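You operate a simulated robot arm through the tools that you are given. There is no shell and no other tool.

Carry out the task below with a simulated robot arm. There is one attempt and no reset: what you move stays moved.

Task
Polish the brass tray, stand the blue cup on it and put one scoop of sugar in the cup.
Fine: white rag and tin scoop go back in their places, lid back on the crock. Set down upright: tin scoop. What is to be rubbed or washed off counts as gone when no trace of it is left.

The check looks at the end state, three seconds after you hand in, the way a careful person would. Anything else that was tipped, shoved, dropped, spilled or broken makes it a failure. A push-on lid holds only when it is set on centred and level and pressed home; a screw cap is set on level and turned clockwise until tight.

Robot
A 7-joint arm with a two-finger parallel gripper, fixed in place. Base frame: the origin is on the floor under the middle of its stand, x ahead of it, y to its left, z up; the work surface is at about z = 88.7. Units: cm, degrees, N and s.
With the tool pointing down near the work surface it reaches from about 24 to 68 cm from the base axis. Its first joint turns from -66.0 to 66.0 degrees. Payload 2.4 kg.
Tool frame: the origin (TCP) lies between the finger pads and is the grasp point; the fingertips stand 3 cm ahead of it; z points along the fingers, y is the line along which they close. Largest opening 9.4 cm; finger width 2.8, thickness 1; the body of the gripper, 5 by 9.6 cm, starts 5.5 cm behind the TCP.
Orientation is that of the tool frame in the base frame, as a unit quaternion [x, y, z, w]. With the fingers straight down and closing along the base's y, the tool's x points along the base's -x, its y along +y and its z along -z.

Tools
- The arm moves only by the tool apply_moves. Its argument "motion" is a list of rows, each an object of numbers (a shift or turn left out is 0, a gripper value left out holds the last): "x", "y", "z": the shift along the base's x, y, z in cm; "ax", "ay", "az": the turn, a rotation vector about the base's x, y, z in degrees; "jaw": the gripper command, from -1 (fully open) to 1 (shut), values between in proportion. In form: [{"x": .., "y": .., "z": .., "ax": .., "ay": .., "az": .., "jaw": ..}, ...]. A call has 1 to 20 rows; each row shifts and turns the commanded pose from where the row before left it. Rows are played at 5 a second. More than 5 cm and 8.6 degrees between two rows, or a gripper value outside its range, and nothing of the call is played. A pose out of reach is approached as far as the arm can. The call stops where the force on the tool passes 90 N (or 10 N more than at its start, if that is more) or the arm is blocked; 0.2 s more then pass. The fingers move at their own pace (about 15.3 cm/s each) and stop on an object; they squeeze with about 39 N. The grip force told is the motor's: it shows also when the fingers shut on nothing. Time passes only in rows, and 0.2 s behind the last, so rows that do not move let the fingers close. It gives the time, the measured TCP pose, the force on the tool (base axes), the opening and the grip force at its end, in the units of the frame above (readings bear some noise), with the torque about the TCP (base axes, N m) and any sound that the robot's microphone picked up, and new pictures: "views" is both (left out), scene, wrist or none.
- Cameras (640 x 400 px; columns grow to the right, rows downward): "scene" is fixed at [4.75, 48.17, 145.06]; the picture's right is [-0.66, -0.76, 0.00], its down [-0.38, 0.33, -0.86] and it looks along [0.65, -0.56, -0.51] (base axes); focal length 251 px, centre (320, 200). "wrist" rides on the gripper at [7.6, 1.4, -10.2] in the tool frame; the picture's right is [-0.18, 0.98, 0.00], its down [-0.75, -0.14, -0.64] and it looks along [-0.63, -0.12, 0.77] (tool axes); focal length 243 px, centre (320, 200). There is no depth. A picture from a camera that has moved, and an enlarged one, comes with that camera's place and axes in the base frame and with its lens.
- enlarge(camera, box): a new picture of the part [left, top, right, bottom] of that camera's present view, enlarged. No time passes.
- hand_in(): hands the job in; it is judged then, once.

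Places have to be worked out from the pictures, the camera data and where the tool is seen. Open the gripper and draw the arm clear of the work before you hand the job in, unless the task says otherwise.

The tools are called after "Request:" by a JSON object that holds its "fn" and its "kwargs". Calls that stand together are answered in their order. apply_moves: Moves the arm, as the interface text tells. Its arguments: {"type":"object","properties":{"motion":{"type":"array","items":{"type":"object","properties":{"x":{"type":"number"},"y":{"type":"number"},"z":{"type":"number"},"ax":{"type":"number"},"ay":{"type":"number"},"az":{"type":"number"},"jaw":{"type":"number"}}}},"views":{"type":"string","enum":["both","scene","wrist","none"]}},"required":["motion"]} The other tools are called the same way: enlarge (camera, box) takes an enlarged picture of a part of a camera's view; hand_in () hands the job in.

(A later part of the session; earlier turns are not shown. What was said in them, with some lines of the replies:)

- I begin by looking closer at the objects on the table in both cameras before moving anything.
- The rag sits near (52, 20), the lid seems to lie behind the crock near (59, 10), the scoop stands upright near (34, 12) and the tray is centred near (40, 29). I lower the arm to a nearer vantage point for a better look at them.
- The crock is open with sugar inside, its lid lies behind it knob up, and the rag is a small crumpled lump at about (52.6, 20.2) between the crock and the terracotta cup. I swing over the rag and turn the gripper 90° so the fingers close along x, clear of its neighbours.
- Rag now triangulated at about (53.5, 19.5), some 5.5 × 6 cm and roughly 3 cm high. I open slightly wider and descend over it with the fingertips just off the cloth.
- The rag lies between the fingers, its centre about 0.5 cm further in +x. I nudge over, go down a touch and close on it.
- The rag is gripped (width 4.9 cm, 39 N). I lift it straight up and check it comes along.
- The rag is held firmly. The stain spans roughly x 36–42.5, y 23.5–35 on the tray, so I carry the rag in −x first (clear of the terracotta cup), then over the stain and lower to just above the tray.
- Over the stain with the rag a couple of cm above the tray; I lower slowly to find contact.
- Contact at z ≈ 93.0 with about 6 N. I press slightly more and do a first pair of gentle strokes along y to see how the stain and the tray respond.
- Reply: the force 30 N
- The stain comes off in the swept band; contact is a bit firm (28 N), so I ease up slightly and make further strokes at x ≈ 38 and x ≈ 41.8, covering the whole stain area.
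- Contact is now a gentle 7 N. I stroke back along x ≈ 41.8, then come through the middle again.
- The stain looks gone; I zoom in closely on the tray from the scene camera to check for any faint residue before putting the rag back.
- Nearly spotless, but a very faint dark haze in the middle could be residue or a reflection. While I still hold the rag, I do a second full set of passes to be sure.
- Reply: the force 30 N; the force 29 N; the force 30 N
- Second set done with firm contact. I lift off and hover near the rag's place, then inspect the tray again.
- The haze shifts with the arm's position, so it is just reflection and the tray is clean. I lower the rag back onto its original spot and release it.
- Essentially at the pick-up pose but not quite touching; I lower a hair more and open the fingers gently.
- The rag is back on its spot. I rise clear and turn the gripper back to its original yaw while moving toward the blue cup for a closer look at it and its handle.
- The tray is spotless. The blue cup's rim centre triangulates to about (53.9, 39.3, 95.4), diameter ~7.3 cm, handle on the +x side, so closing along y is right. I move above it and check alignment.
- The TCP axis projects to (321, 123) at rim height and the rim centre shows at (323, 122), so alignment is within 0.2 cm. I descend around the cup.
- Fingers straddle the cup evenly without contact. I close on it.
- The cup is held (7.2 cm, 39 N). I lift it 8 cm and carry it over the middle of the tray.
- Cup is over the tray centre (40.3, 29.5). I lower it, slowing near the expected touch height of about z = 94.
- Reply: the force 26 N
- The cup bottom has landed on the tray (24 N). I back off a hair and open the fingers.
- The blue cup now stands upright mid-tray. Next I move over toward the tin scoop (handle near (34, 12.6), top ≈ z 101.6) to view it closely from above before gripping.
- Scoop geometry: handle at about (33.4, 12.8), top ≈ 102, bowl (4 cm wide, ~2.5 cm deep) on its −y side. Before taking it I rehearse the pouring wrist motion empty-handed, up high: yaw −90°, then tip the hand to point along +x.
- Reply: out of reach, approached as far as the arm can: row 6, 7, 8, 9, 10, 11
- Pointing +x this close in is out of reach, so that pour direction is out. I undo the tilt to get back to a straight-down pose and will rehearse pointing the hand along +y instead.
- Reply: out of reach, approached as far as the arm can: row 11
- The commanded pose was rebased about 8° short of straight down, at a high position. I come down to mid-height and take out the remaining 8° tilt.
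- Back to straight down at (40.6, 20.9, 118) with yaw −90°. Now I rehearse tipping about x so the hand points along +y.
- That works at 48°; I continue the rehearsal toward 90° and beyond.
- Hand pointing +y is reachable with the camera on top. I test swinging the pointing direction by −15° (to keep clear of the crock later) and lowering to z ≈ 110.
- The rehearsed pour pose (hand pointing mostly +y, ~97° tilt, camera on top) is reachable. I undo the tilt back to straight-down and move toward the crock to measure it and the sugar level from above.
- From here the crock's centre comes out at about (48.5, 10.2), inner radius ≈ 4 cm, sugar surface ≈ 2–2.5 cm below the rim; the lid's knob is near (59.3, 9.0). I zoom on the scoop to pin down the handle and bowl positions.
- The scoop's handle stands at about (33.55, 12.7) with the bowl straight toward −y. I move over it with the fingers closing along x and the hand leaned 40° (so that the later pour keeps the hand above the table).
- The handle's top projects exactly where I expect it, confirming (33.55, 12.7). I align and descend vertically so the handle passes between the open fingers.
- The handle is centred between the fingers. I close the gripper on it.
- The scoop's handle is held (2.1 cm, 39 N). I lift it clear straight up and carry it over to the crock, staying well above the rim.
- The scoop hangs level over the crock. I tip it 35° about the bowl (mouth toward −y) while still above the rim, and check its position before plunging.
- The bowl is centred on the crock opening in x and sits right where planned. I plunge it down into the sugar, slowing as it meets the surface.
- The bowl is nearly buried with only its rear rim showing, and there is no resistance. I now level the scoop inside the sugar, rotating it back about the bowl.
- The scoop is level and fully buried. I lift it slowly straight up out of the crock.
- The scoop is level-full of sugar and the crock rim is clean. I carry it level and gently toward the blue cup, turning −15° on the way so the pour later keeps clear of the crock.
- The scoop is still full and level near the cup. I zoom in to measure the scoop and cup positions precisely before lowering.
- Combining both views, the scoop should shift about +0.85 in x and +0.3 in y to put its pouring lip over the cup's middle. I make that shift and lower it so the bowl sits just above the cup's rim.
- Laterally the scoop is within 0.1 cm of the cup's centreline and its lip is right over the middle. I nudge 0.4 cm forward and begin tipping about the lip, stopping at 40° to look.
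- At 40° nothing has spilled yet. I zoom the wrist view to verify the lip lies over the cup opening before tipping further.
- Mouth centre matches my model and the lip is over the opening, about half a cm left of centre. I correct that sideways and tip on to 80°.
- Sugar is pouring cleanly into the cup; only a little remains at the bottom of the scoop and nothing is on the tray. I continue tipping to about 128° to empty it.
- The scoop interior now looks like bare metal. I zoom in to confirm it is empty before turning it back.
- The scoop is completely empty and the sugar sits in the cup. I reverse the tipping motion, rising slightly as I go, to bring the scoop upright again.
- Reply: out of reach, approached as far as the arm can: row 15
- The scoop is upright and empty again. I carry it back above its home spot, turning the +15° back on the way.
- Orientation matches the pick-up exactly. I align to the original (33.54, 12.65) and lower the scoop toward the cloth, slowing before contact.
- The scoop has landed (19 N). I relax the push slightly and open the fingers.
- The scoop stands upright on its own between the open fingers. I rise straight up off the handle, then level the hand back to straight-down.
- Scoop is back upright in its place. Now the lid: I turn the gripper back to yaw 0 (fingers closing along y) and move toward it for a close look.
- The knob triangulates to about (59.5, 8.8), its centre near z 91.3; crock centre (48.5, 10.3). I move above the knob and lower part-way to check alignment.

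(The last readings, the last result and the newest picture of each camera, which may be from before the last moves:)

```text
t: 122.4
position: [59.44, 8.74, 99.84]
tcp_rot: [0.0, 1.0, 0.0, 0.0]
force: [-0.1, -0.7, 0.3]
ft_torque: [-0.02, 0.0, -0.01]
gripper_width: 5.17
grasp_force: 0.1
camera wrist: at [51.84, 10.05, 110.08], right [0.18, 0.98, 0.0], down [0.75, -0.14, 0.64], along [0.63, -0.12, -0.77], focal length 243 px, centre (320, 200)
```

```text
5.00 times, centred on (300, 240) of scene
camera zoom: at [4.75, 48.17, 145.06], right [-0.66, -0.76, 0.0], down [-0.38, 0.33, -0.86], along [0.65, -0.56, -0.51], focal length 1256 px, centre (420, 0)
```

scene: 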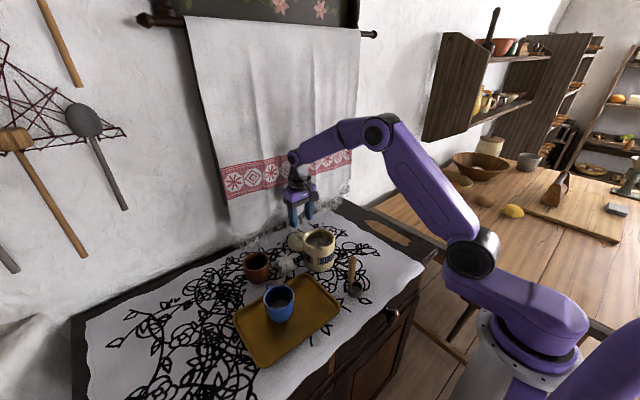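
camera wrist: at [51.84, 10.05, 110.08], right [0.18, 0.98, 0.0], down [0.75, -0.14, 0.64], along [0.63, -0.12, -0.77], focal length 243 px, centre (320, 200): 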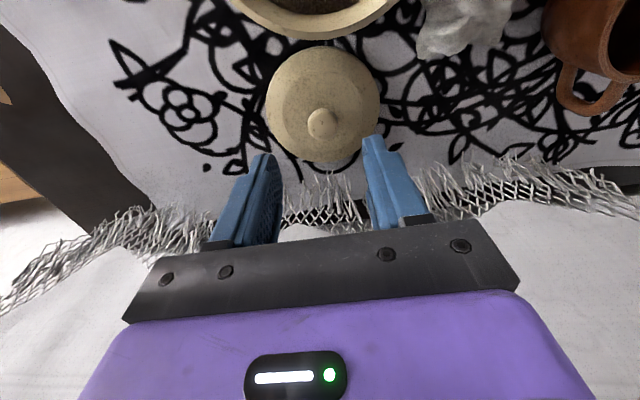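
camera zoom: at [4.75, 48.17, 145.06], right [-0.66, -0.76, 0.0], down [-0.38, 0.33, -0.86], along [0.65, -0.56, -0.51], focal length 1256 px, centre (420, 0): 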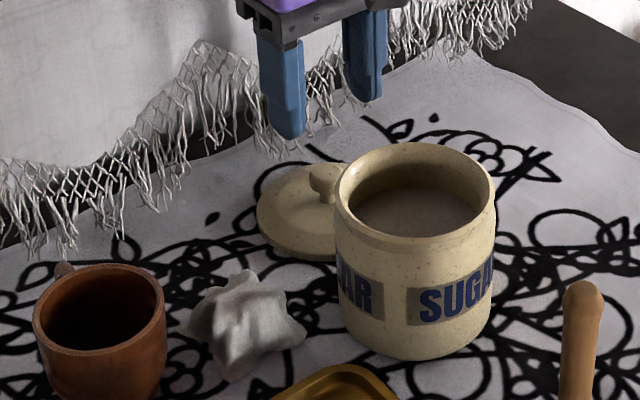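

Alignment is within about 0.1 cm. I shift that little bit and descend so the fingertips flank the knob just above the lid.

Request:
{"fn": "apply_moves", "kwargs": {"motion": [{"x": 0.08, "y": 0.1, "z": -2.0}, {"z": -2.0}, {"z": -1.2}, {"z": -0.6}, {"z": -0.3}, {}], "views": "both"}}

Request:
{"fn": "enlarge", "kwargs": {"camera": "wrist", "box": [230, 90, 410, 230]}}

Request:
{"fn": "enlarge", "kwargs": {"camera": "scene", "box": [260, 200, 340, 280]}}

```text
t: 123.8
position: [59.62, 8.96, 93.72]
tcp_rot: [0.0, 1.0, -0.001, 0.0]
force: [-0.4, -0.4, -1.1]
ft_torque: [0.02, 0.03, 0.04]
gripper_width: 5.17
grasp_force: 0.1
camera wrist: at [51.91, 10.23, 103.95], right [0.18, 0.98, 0.0], down [0.75, -0.14, 0.64], along [0.63, -0.12, -0.77], focal length 243 px, centre (320, 200)
```

scene: 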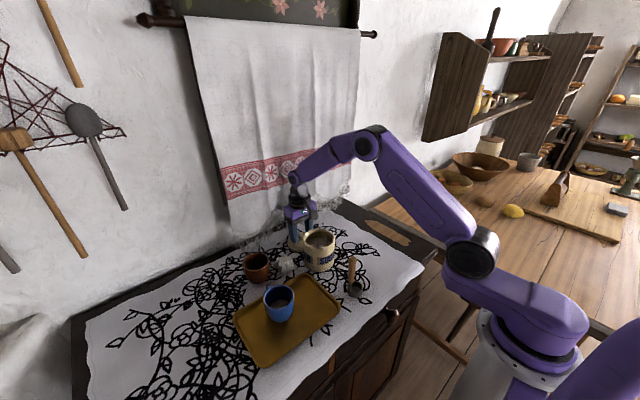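
wrist: 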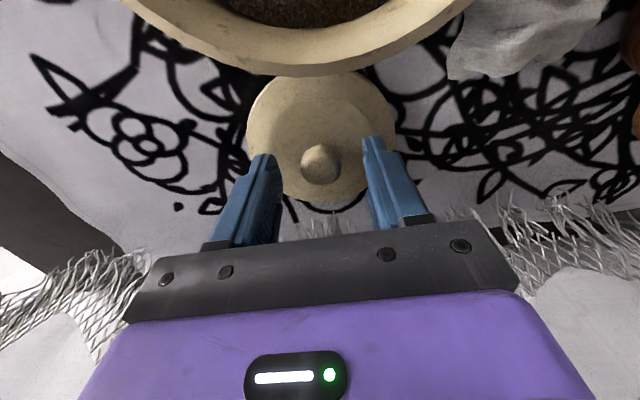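

```text
2.86 times, centred on (320, 160) of wrist
camera zoom: at [51.91, 10.23, 103.95], right [0.18, 0.98, 0.0], down [0.75, -0.14, 0.64], along [0.63, -0.12, -0.77], focal length 693 px, centre (320, 314)
```

zoom: 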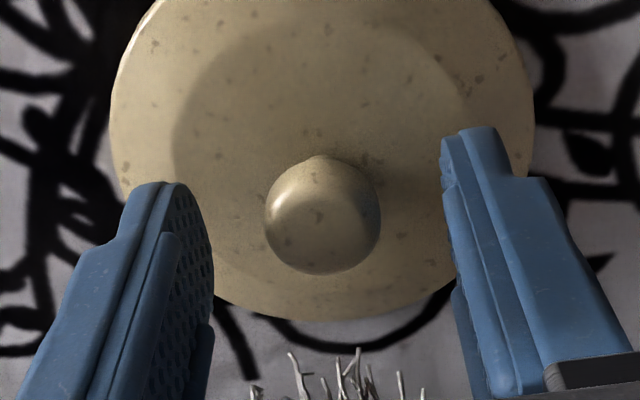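

```text
5.00 times, centred on (300, 240) of scene
camera zoom: at [4.75, 48.17, 145.06], right [-0.66, -0.76, 0.0], down [-0.38, 0.33, -0.86], along [0.65, -0.56, -0.51], focal length 1256 px, centre (420, 0)
```

zoom: 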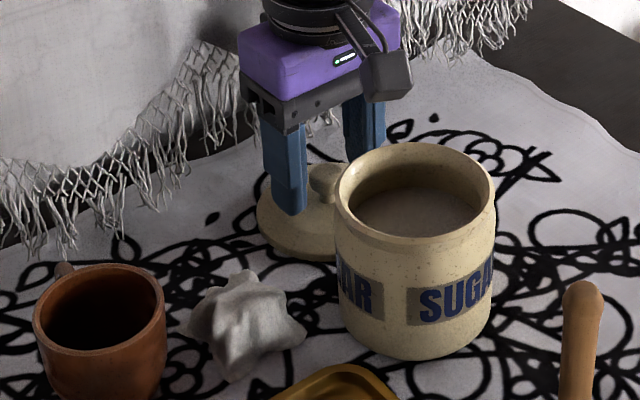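

The knob sits centred between the fingers. I lower a touch more, watching for contact, then close on it.

Request:
{"fn": "apply_moves", "kwargs": {"motion": [{"z": -0.15}, {"z": -0.1}, {}], "views": "none"}}

```text
t: 124.6
position: [59.61, 8.91, 93.58]
tcp_rot: [0.0, 1.0, 0.0, -0.001]
force: [0.1, 0.4, 0.1]
ft_torque: [-0.01, -0.02, 0.02]
gripper_width: 5.16
grasp_force: 0.0
```

Request:
{"fn": "apply_moves", "kwargs": {"motion": [{"jaw": 0.2}, {"jaw": 0.35}, {"jaw": 0.5}, {"jaw": 0.7}, {"jaw": 1.0}, {}, {}], "views": "both"}}

Request:
{"fn": "enlarge", "kwargs": {"camera": "wrist", "box": [230, 90, 410, 230]}}

```text
t: 126.2
position: [59.48, 9.03, 93.42]
tcp_rot: [0.0, 1.0, 0.0, 0.0]
force: [-0.1, 0.8, 1.1]
ft_torque: [0.01, 0.0, 0.0]
gripper_width: 2.29
grasp_force: 38.6
camera wrist: at [51.93, 10.25, 103.74], right [0.18, 0.98, 0.0], down [0.75, -0.14, 0.64], along [0.63, -0.12, -0.77], focal length 243 px, centre (320, 200)
```

scene: 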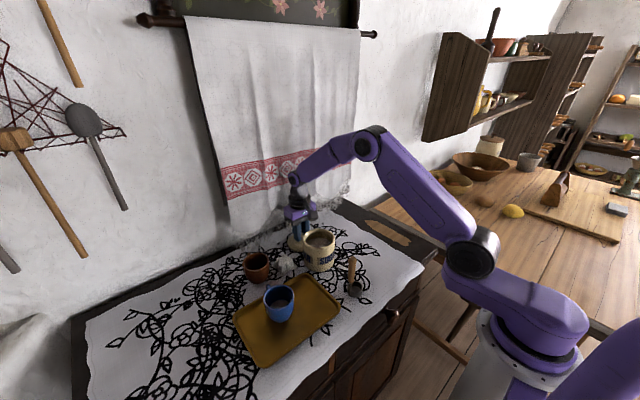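
wrist: 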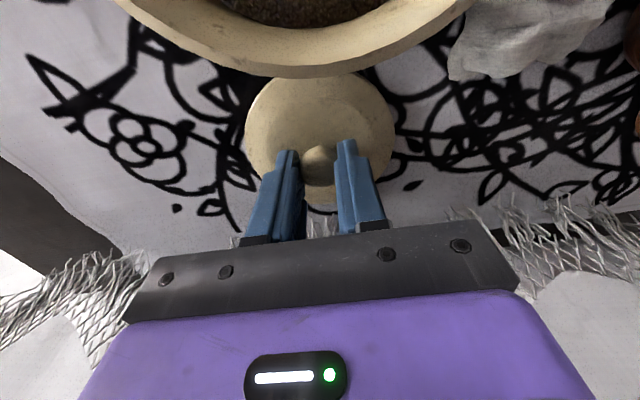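

```text
2.86 times, centred on (320, 160) of wrist
camera zoom: at [51.93, 10.25, 103.74], right [0.18, 0.98, 0.0], down [0.75, -0.14, 0.64], along [0.63, -0.12, -0.77], focal length 693 px, centre (320, 314)
```

zoom: 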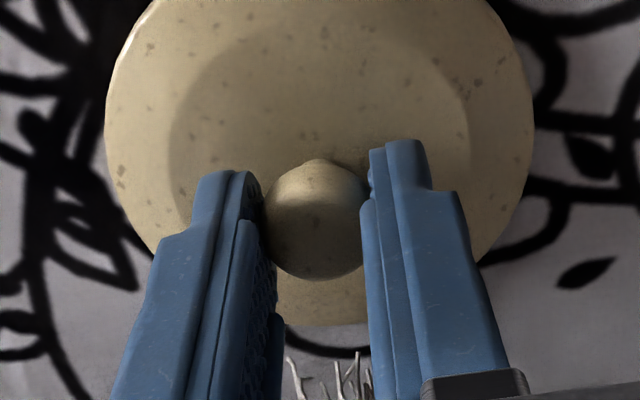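

The knob is gripped (2.3 cm). I lift the lid straight up and check that it hangs level.

Request:
{"fn": "apply_moves", "kwargs": {"motion": [{"z": 0.5}, {"z": 1.5}, {"z": 2.5}, {"z": 3.0}, {"z": 3.0}, {"z": 2.0}, {}], "views": "both"}}

Request:
{"fn": "enlarge", "kwargs": {"camera": "wrist", "box": [220, 40, 420, 230]}}

Request:
{"fn": "enlarge", "kwargs": {"camera": "scene", "box": [260, 180, 350, 280]}}

```text
t: 127.8
position: [59.54, 8.91, 105.95]
tcp_rot: [0.0, 1.0, 0.0, 0.0]
force: [-0.9, -0.3, -0.8]
ft_torque: [-0.02, -0.01, -0.02]
gripper_width: 2.32
grasp_force: 38.8
camera wrist: at [51.88, 10.24, 116.19], right [0.18, 0.98, 0.0], down [0.75, -0.14, 0.64], along [0.63, -0.12, -0.77], focal length 243 px, centre (320, 200)
```

scene: 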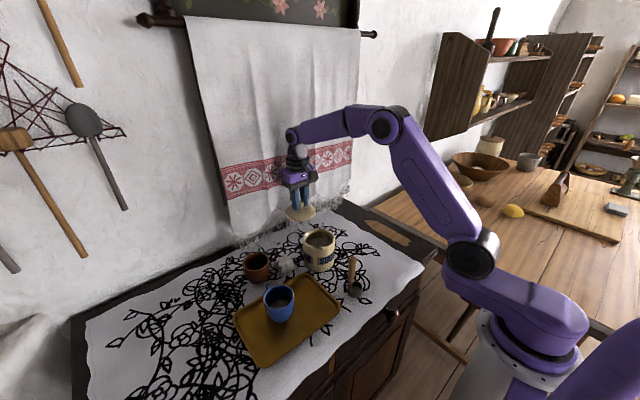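
wrist: 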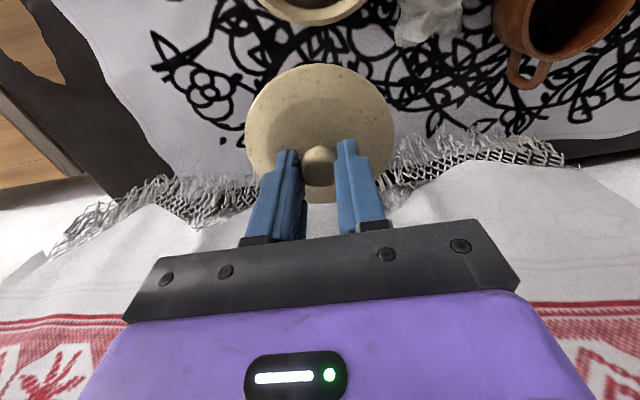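

```text
2.11 times, centred on (320, 135) of wrist
camera zoom: at [51.88, 10.24, 116.19], right [0.18, 0.98, 0.0], down [0.75, -0.14, 0.64], along [0.63, -0.12, -0.77], focal length 511 px, centre (320, 337)
```

zoom: 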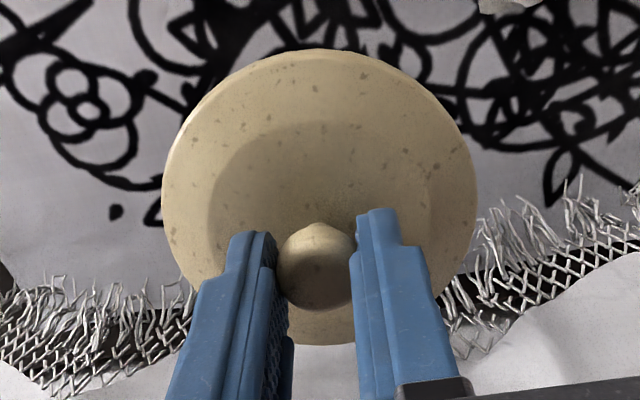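

```text
4.00 times, centred on (305, 230) of scene
camera zoom: at [4.75, 48.17, 145.06], right [-0.66, -0.76, 0.0], down [-0.38, 0.33, -0.86], along [0.65, -0.56, -0.51], focal length 1005 px, centre (380, 80)
```

zoom: 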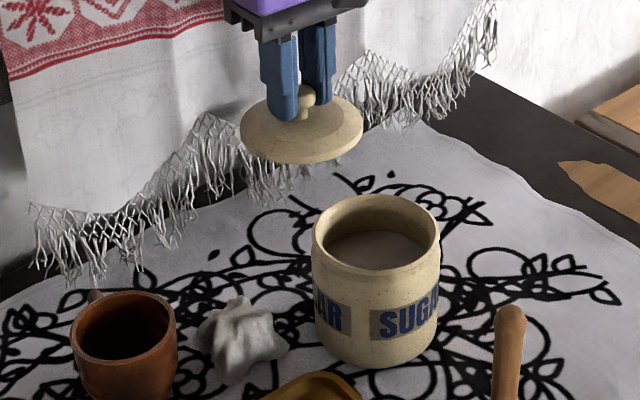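

The lid hangs level in the grip. I carry it over the crock with its underside a few centimetres above the rim.

Request:
{"fn": "apply_moves", "kwargs": {"motion": [{"x": -1.5, "y": 0.1}, {"x": -2.5, "y": 0.3}, {"x": -2.5, "y": 0.3}, {"x": -2.5, "y": 0.3}, {"x": -1.3, "y": 0.25}, {"x": -0.55}, {"z": -0.7}, {}], "views": "both"}}

Request:
{"fn": "enlarge", "kwargs": {"camera": "wrist", "box": [220, 40, 420, 230]}}

Request:
{"fn": "enlarge", "kwargs": {"camera": "scene", "box": [285, 200, 355, 280]}}

```text
t: 129.6
position: [48.7, 10.3, 105.27]
tcp_rot: [0.0, 1.0, 0.0, 0.0]
force: [-0.7, -0.4, -0.8]
ft_torque: [0.01, -0.04, -0.02]
gripper_width: 2.29
grasp_force: 39.4
camera wrist: at [41.1, 11.56, 115.57], right [0.18, 0.98, 0.0], down [0.75, -0.14, 0.64], along [0.63, -0.12, -0.77], focal length 243 px, centre (320, 200)
```

scene: 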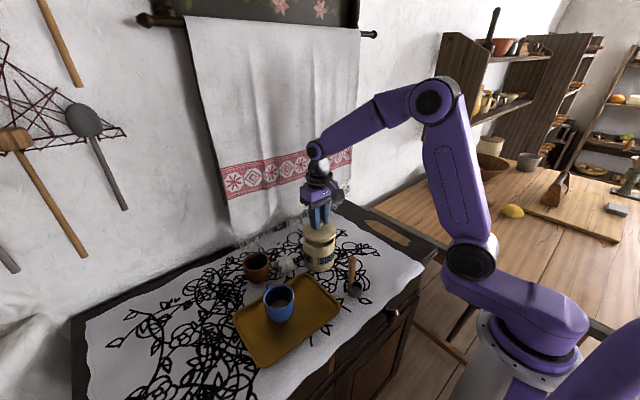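
wrist: 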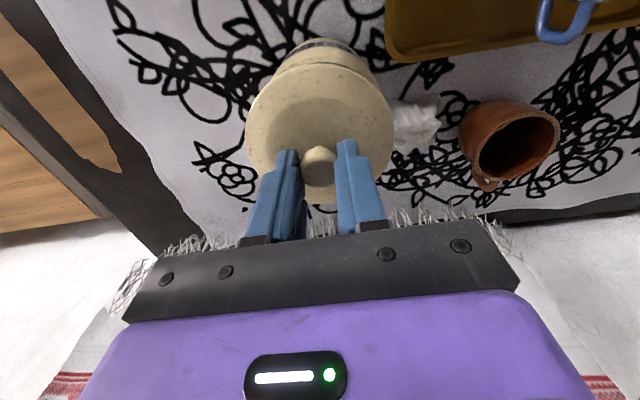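

```text
2.11 times, centred on (320, 135) of wrist
camera zoom: at [41.1, 11.56, 115.57], right [0.18, 0.98, 0.0], down [0.75, -0.14, 0.64], along [0.63, -0.12, -0.77], focal length 511 px, centre (320, 337)
```

zoom: 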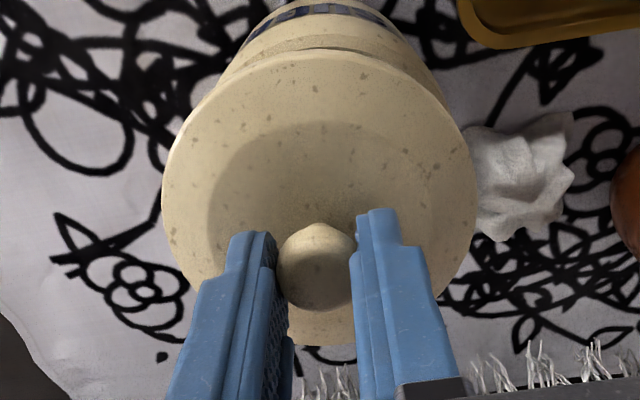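

```text
5.00 times, centred on (320, 240) of scene
camera zoom: at [4.75, 48.17, 145.06], right [-0.66, -0.76, 0.0], down [-0.38, 0.33, -0.86], along [0.65, -0.56, -0.51], focal length 1256 px, centre (320, 0)
```

zoom: 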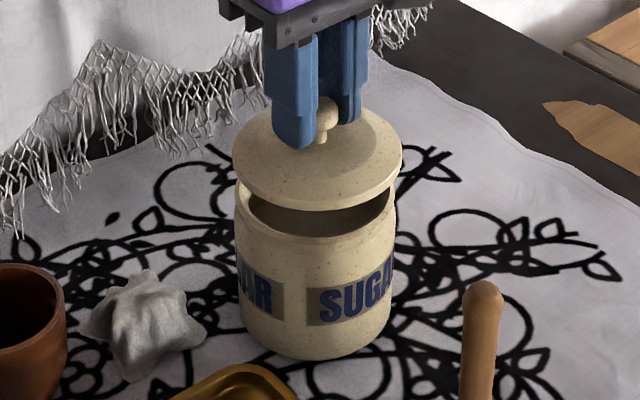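

Side to side the lid looks aligned; I zoom in tighter in both views to refine its centring over the crock before lowering.

Request:
{"fn": "enlarge", "kwargs": {"camera": "wrist", "box": [235, 30, 405, 130]}}

Request:
{"fn": "enlarge", "kwargs": {"camera": "scene", "box": [295, 215, 345, 275]}}

```text
3.76 times, centred on (320, 80) of wrist
camera zoom: at [41.1, 11.56, 115.57], right [0.18, 0.98, 0.0], down [0.75, -0.14, 0.64], along [0.63, -0.12, -0.77], focal length 913 px, centre (320, 652)
```

zoom: 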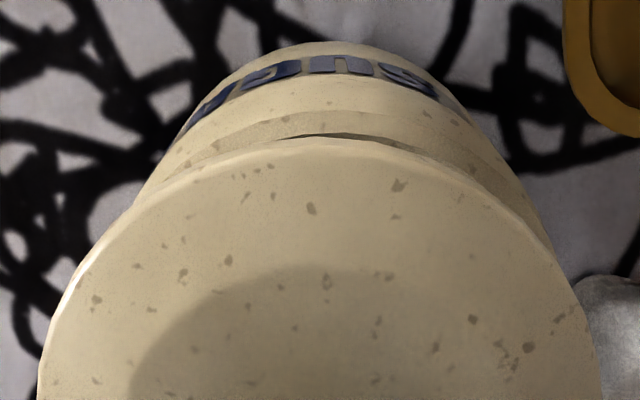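

```text
6.67 times, centred on (320, 245) of scene
camera zoom: at [4.75, 48.17, 145.06], right [-0.66, -0.76, 0.0], down [-0.38, 0.33, -0.86], along [0.65, -0.56, -0.51], focal length 1674 px, centre (320, -100)
```

zoom: 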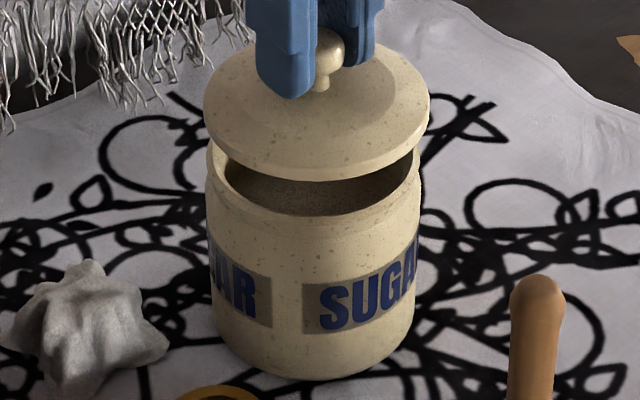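

Combining the views, the lid is within about 0.1 cm of centred. I make that small correction and lower gently, watching the force for contact with the rim.

Request:
{"fn": "apply_moves", "kwargs": {"motion": [{"x": 0.08, "y": 0.05, "z": -0.8}, {"z": -0.8}, {"z": -0.4}, {"z": -0.3}, {}], "views": "both"}}

Request:
{"fn": "enlarge", "kwargs": {"camera": "scene", "box": [295, 215, 345, 275]}}

```text
t: 130.8
position: [48.77, 10.28, 102.92]
tcp_rot: [0.0, 1.0, 0.0, 0.0]
force: [-0.6, -1.2, 1.1]
ft_torque: [0.01, 0.0, -0.01]
gripper_width: 2.3
grasp_force: 39.1
camera wrist: at [41.16, 11.52, 113.24], right [0.18, 0.98, 0.0], down [0.75, -0.14, 0.64], along [0.63, -0.12, -0.77], focal length 243 px, centre (320, 200)
```

scene: 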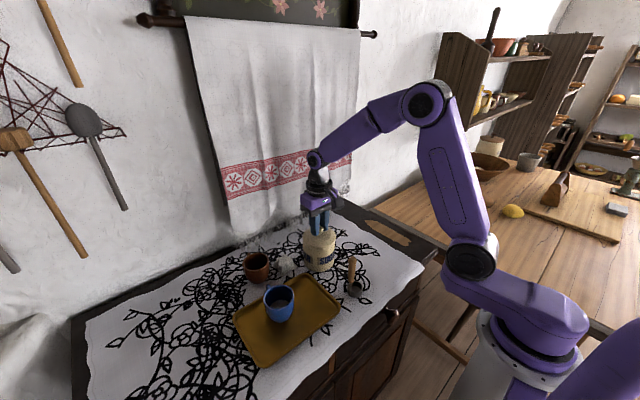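
wrist: 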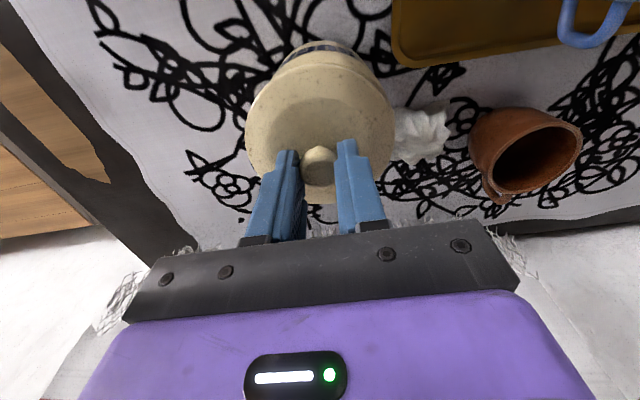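

```text
6.67 times, centred on (320, 245) of scene
camera zoom: at [4.75, 48.17, 145.06], right [-0.66, -0.76, 0.0], down [-0.38, 0.33, -0.86], along [0.65, -0.56, -0.51], focal length 1674 px, centre (320, -100)
```

zoom: 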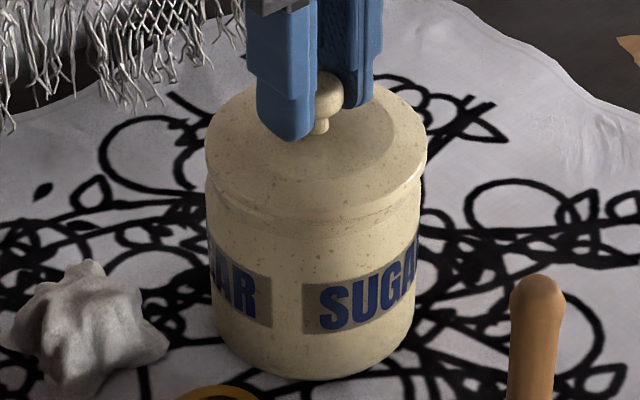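

The lid is a few millimetres above the rim. I zoom in to see the seam on both sides.

Request:
{"fn": "enlarge", "kwargs": {"camera": "scene", "box": [304, 228, 336, 256]}}

Request:
{"fn": "enlarge", "kwargs": {"camera": "wrist", "box": [235, 30, 405, 130]}}

```text
14.29 times, centred on (320, 242) of scene
camera zoom: at [4.75, 48.17, 145.06], right [-0.66, -0.76, 0.0], down [-0.38, 0.33, -0.86], along [0.65, -0.56, -0.51], focal length 3588 px, centre (320, -400)
```

zoom: 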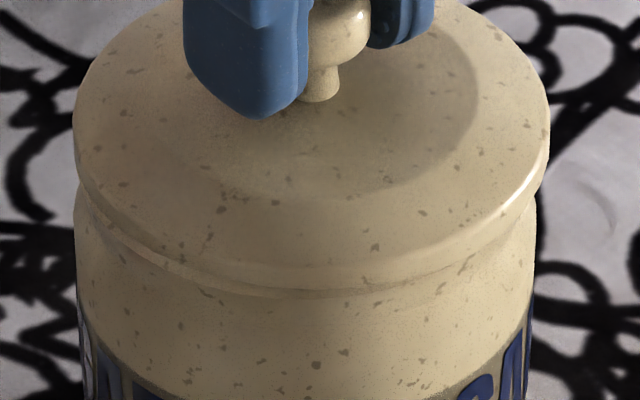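

```text
3.76 times, centred on (320, 80) of wrist
camera zoom: at [41.16, 11.52, 113.24], right [0.18, 0.98, 0.0], down [0.75, -0.14, 0.64], along [0.63, -0.12, -0.77], focal length 913 px, centre (320, 652)
```

zoom: 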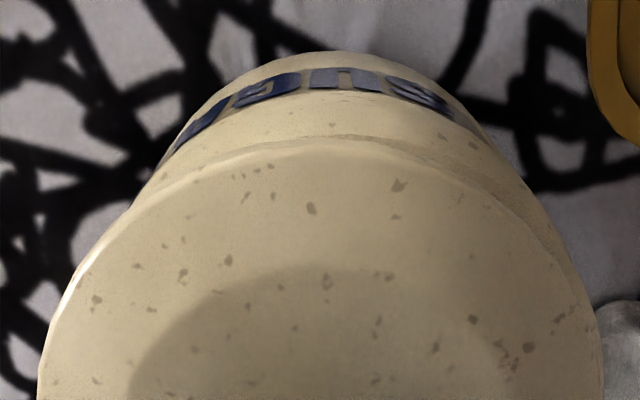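

A careful comparison suggests a last tiny correction of about (−0.1, +0.2) cm. I apply it, then continue down in small steps until the force shows contact.

Request:
{"fn": "apply_moves", "kwargs": {"motion": [{"x": -0.1, "y": 0.2}, {"z": -0.2}, {"z": -0.2}, {}], "views": "none"}}

```text
t: 131.8
position: [48.68, 10.59, 102.71]
tcp_rot: [-0.001, 1.0, 0.001, 0.004]
force: [-14.2, 4.8, 48.1]
ft_torque: [0.12, 0.29, 0.02]
gripper_width: 2.27
grasp_force: 39.0
heard: snap
```

A snap was heard with 48 N: the lid seems to have seated. I relax the push a little and look at it.

Request:
{"fn": "apply_moves", "kwargs": {"motion": [{"z": 0.1}, {}], "views": "both"}}

Request:
{"fn": "enlarge", "kwargs": {"camera": "scene", "box": [300, 220, 340, 270]}}

Request:
{"fn": "enlarge", "kwargs": {"camera": "wrist", "box": [220, 30, 420, 210]}}

```text
t: 132.4
position: [48.69, 10.48, 102.76]
tcp_rot: [-0.001, 1.0, 0.001, 0.002]
force: [-5.7, 8.5, 33.7]
ft_torque: [0.21, -0.25, 0.0]
gripper_width: 2.29
grasp_force: 38.8
camera wrist: at [41.03, 11.82, 112.99], right [0.18, 0.98, 0.0], down [0.75, -0.14, 0.65], along [0.64, -0.12, -0.76], focal length 243 px, centre (320, 200)
```

scene: 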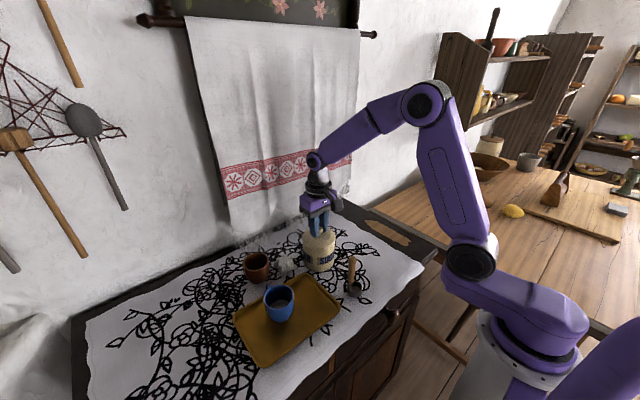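
wrist: 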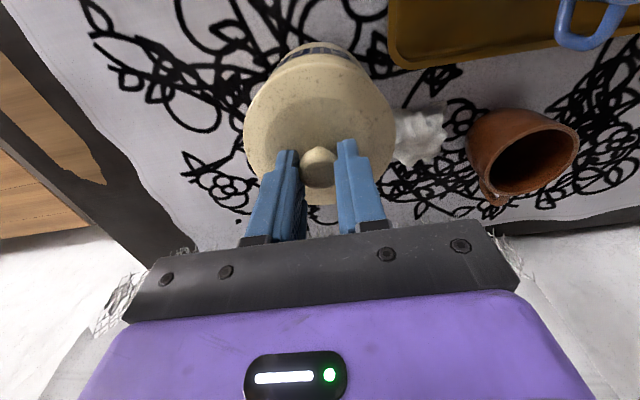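

```text
8.00 times, centred on (320, 245) of scene
camera zoom: at [4.67, 48.18, 145.05], right [-0.66, -0.76, 0.0], down [-0.38, 0.33, -0.86], along [0.65, -0.56, -0.51], focal length 2009 px, centre (320, -160)
```

zoom: 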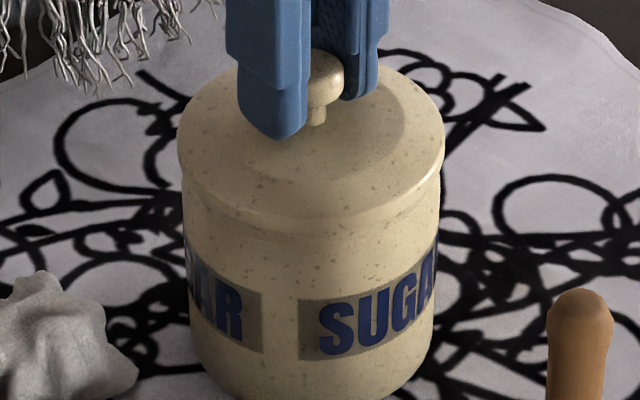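

```text
2.22 times, centred on (320, 120) of wrist
camera zoom: at [41.03, 11.82, 112.99], right [0.18, 0.98, 0.0], down [0.75, -0.14, 0.65], along [0.64, -0.12, -0.76], focal length 539 px, centre (320, 378)
```

zoom: 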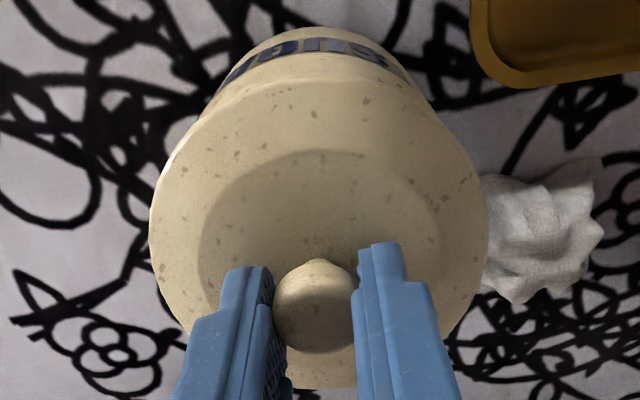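

The lid is well centred and level on the crock. I ease off a little more and open the fingers to release the knob.

Request:
{"fn": "apply_moves", "kwargs": {"motion": [{"z": 0.08}, {"jaw": 0.3}, {"jaw": 0.1}, {"jaw": -0.1}, {}, {}], "views": "both"}}

Request:
{"fn": "enlarge", "kwargs": {"camera": "scene", "box": [300, 220, 340, 270]}}

```text
t: 133.8
position: [48.78, 10.41, 102.66]
tcp_rot: [0.001, 1.0, 0.0, 0.0]
force: [-0.1, 0.0, 0.1]
ft_torque: [-0.01, 0.0, -0.01]
gripper_width: 5.15
grasp_force: 0.1
camera wrist: at [41.06, 11.75, 113.0], right [0.18, 0.98, 0.0], down [0.75, -0.14, 0.64], along [0.63, -0.12, -0.77], focal length 243 px, centre (320, 200)
```

scene: 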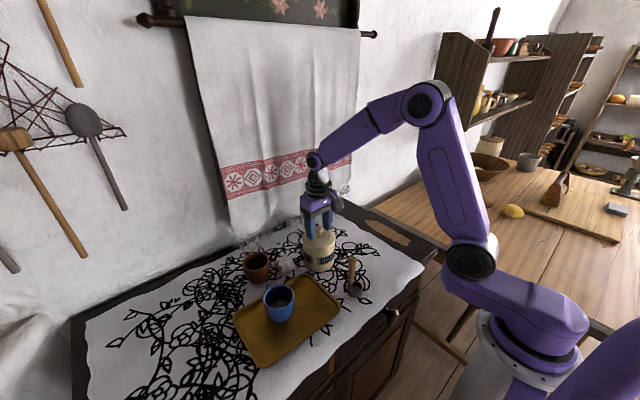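
wrist: 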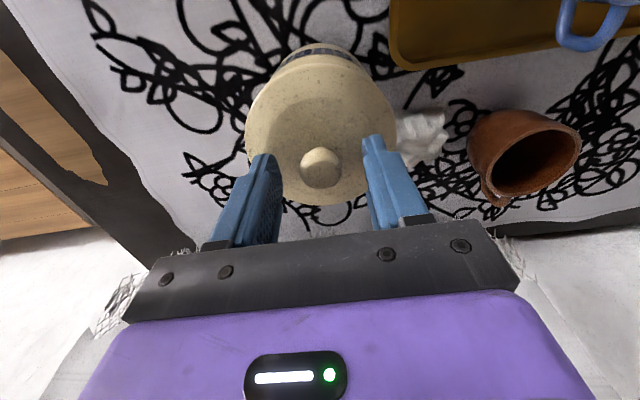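

```text
8.00 times, centred on (320, 245) of scene
camera zoom: at [4.75, 48.17, 145.06], right [-0.66, -0.76, 0.0], down [-0.38, 0.33, -0.86], along [0.65, -0.56, -0.51], focal length 2009 px, centre (320, -160)
```

zoom: 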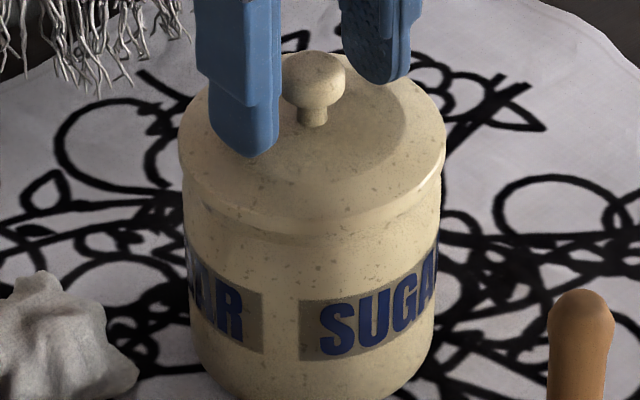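

The lid sits level and centred. I raise the hand clear of the knob and back off to inspect everything.

Request:
{"fn": "apply_moves", "kwargs": {"motion": [{"z": 1.0}, {"z": 2.0}, {"z": 3.0}, {"z": 4.0}, {"z": 4.0}, {"z": 3.0, "x": -2.0}, {"x": -3.0, "z": 2.0}, {"x": -3.0, "z": 2.0, "y": 1.0}, {"x": -3.0, "z": 2.0, "y": 1.0}, {}], "views": "both"}}

Request:
{"fn": "enlarge", "kwargs": {"camera": "scene", "box": [300, 225, 340, 275]}}

Request:
{"fn": "enlarge", "kwargs": {"camera": "scene", "box": [220, 220, 390, 370]}}

```text
t: 136.0
position: [37.54, 12.59, 125.69]
tcp_rot: [0.0, 1.0, 0.0, 0.0]
force: [0.5, 0.4, -0.7]
ft_torque: [0.01, -0.03, 0.05]
gripper_width: 5.15
grasp_force: 0.1
camera wrist: at [29.9, 13.9, 135.98], right [0.18, 0.98, 0.0], down [0.75, -0.14, 0.64], along [0.63, -0.12, -0.77], focal length 243 px, centre (320, 200)
```

scene: 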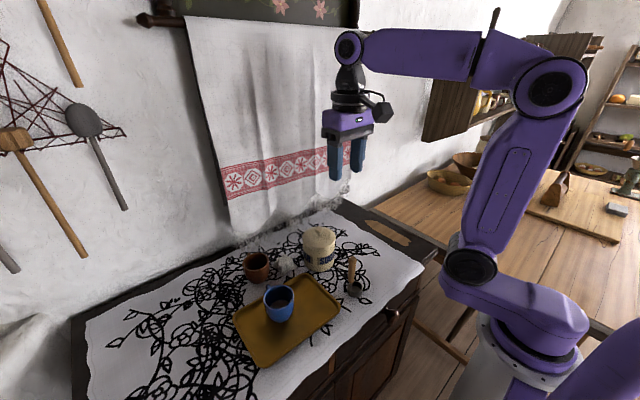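
wrist: 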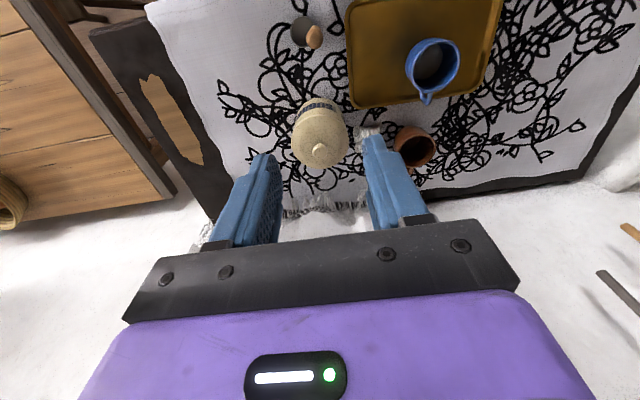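

```text
8.00 times, centred on (320, 250) of scene
camera zoom: at [4.74, 48.17, 145.06], right [-0.66, -0.76, 0.0], down [-0.38, 0.33, -0.86], along [0.65, -0.56, -0.51], focal length 2009 px, centre (320, -200)
```

zoom: 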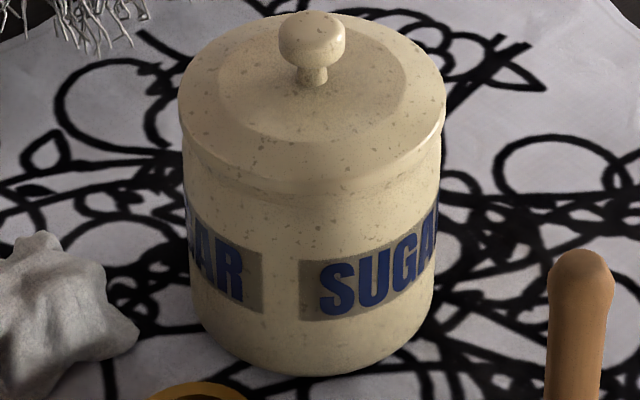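

```text
2.67 times, centred on (305, 295) of scene
camera zoom: at [4.74, 48.17, 145.06], right [-0.66, -0.76, 0.0], down [-0.38, 0.33, -0.86], along [0.65, -0.56, -0.51], focal length 670 px, centre (360, -53)
```

zoom: 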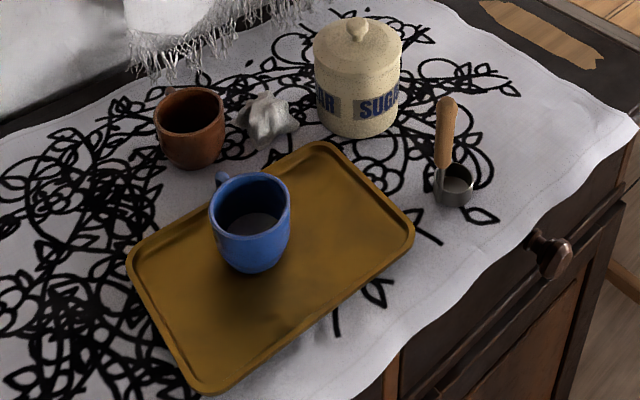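

All items look right. I check the tray closely for any leftover stain or spilled sugar, and the lid seam again.

Request:
{"fn": "enlarge", "kwargs": {"camera": "scene", "box": [230, 270, 345, 370]}}

Request:
{"fn": "enlarge", "kwargs": {"camera": "wrist", "box": [330, 0, 520, 130]}}

Request:
{"fn": "enlarge", "kwargs": {"camera": "wrist", "box": [270, 0, 370, 180]}}

```text
4.00 times, centred on (288, 320) of scene
camera zoom: at [4.74, 48.17, 145.06], right [-0.66, -0.76, 0.0], down [-0.38, 0.33, -0.86], along [0.65, -0.56, -0.51], focal length 1005 px, centre (450, -280)
```

zoom: 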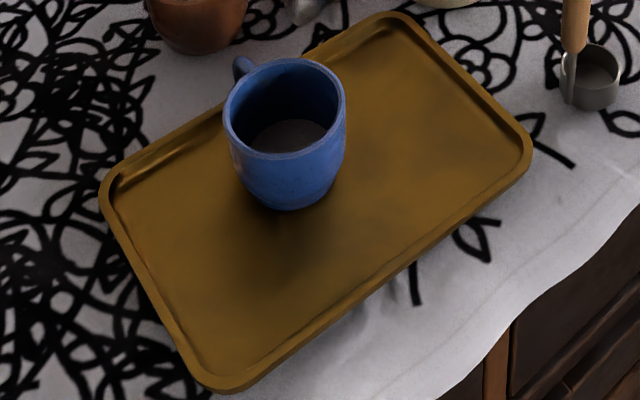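

```text
3.08 times, centred on (425, 65) of wrist
camera zoom: at [29.9, 13.9, 135.98], right [0.18, 0.98, 0.0], down [0.75, -0.14, 0.64], along [0.63, -0.12, -0.77], focal length 746 px, centre (-3, 615)
```

zoom: 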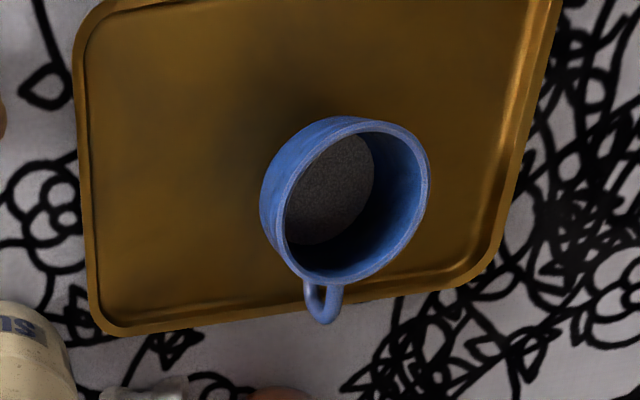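

```text
2.22 times, centred on (320, 90) of wrist
camera zoom: at [29.9, 13.9, 135.98], right [0.18, 0.98, 0.0], down [0.75, -0.14, 0.64], along [0.63, -0.12, -0.77], focal length 539 px, centre (320, 444)
```

zoom: 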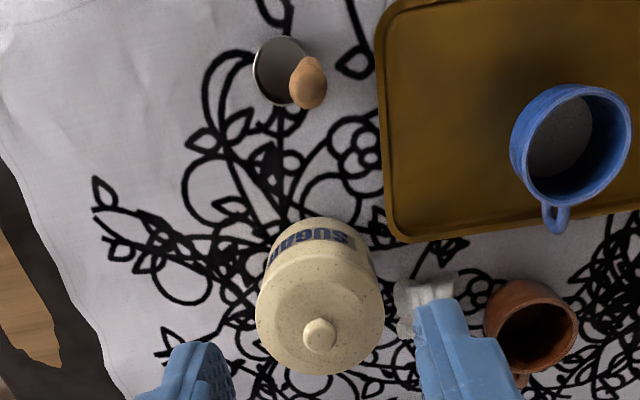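

Tray clean, sugar in the blue cup, rag and scoop back in place, lid snapped on. I open the gripper fully and draw the arm further clear before handing in.

Request:
{"fn": "apply_moves", "kwargs": {"motion": [{"jaw": -1, "x": -2.0, "z": 2.0}, {"x": -2.0, "y": 2.0, "z": 2.0}, {"x": -2.0, "y": 2.0, "z": 1.5}, {}, {}], "views": "both"}}

Request:
{"fn": "enlarge", "kwargs": {"camera": "scene", "box": [220, 220, 390, 370]}}

```text
t: 137.2
position: [31.59, 16.45, 131.33]
tcp_rot: [0.0, 1.0, 0.0, 0.0]
force: [0.5, 0.2, -0.4]
ft_torque: [0.0, 0.01, 0.01]
gripper_width: 9.38
grasp_force: 0.1
camera wrist: at [24.09, 17.79, 141.56], right [0.18, 0.98, 0.0], down [0.75, -0.14, 0.64], along [0.63, -0.12, -0.77], focal length 243 px, centre (320, 200)
```

scene: 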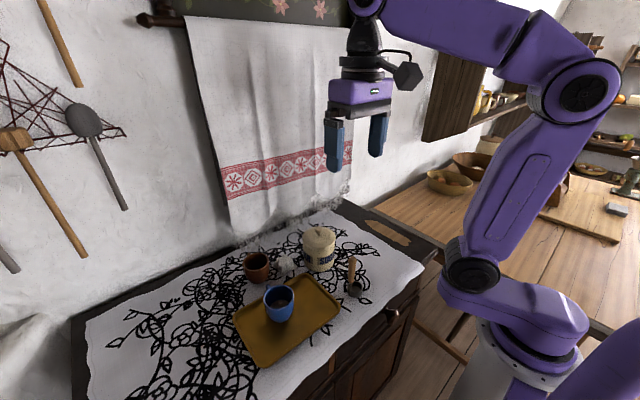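
wrist: 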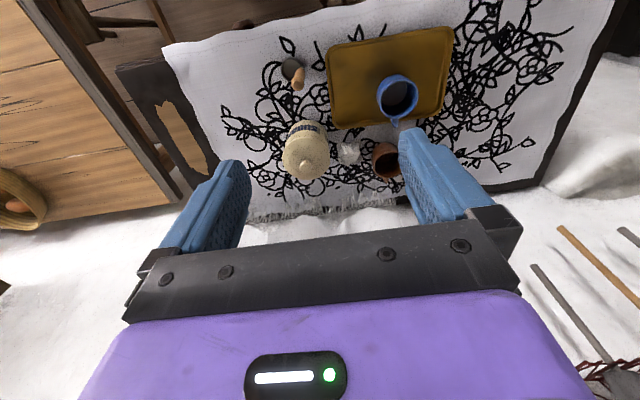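

```text
2.67 times, centred on (305, 295) of scene
camera zoom: at [4.75, 48.17, 145.06], right [-0.66, -0.76, 0.0], down [-0.38, 0.33, -0.86], along [0.65, -0.56, -0.51], focal length 670 px, centre (360, -53)
```

zoom: 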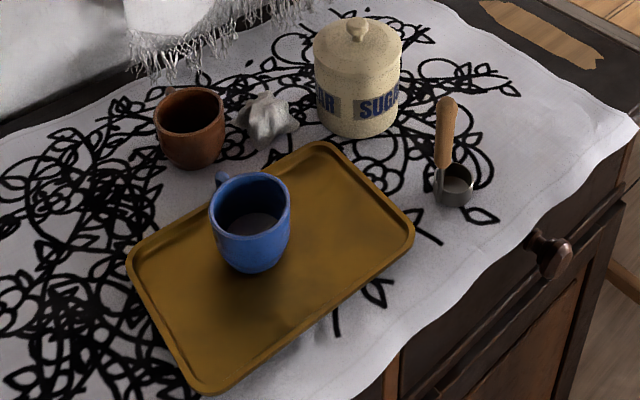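

Everything is in its required state: the tray is clean, the blue cup with one scoop of sugar stands on it, and the rag and upright scoop are in their places. The lid is seated on the crock, and the arm is clear with the gripper open. I hand the job in.

Request:
{"fn": "hand_in", "kwargs": {}}

```text
The job is handed in.
```

I've handed the job in. I haven't been told the result of the check.

| Item | State at hand-in |
|---|---|
| **Brass tray** | Rubbed with the white rag in two full sets of passes. No stain was visible in close-ups; the faint dark patches shifted as the arm moved, so I took them for reflections. |
| **Blue cup** | Standing upright near the middle of the tray. |
| **Sugar** | One level scoop poured into the cup. The scoop was empty afterwards, and I saw no sugar on the tray or cloth. |
| **White rag** | Back where it was picked up. |
| **Tin scoop** | Back in its place, standing upright. |
| **Crock lid** | Centred, level and pressed down until it snapped. I did not press it a second time. |

The arm is clear of the work with the gripper fully open. I saw no sign that anything else on the table was moved or tipped.
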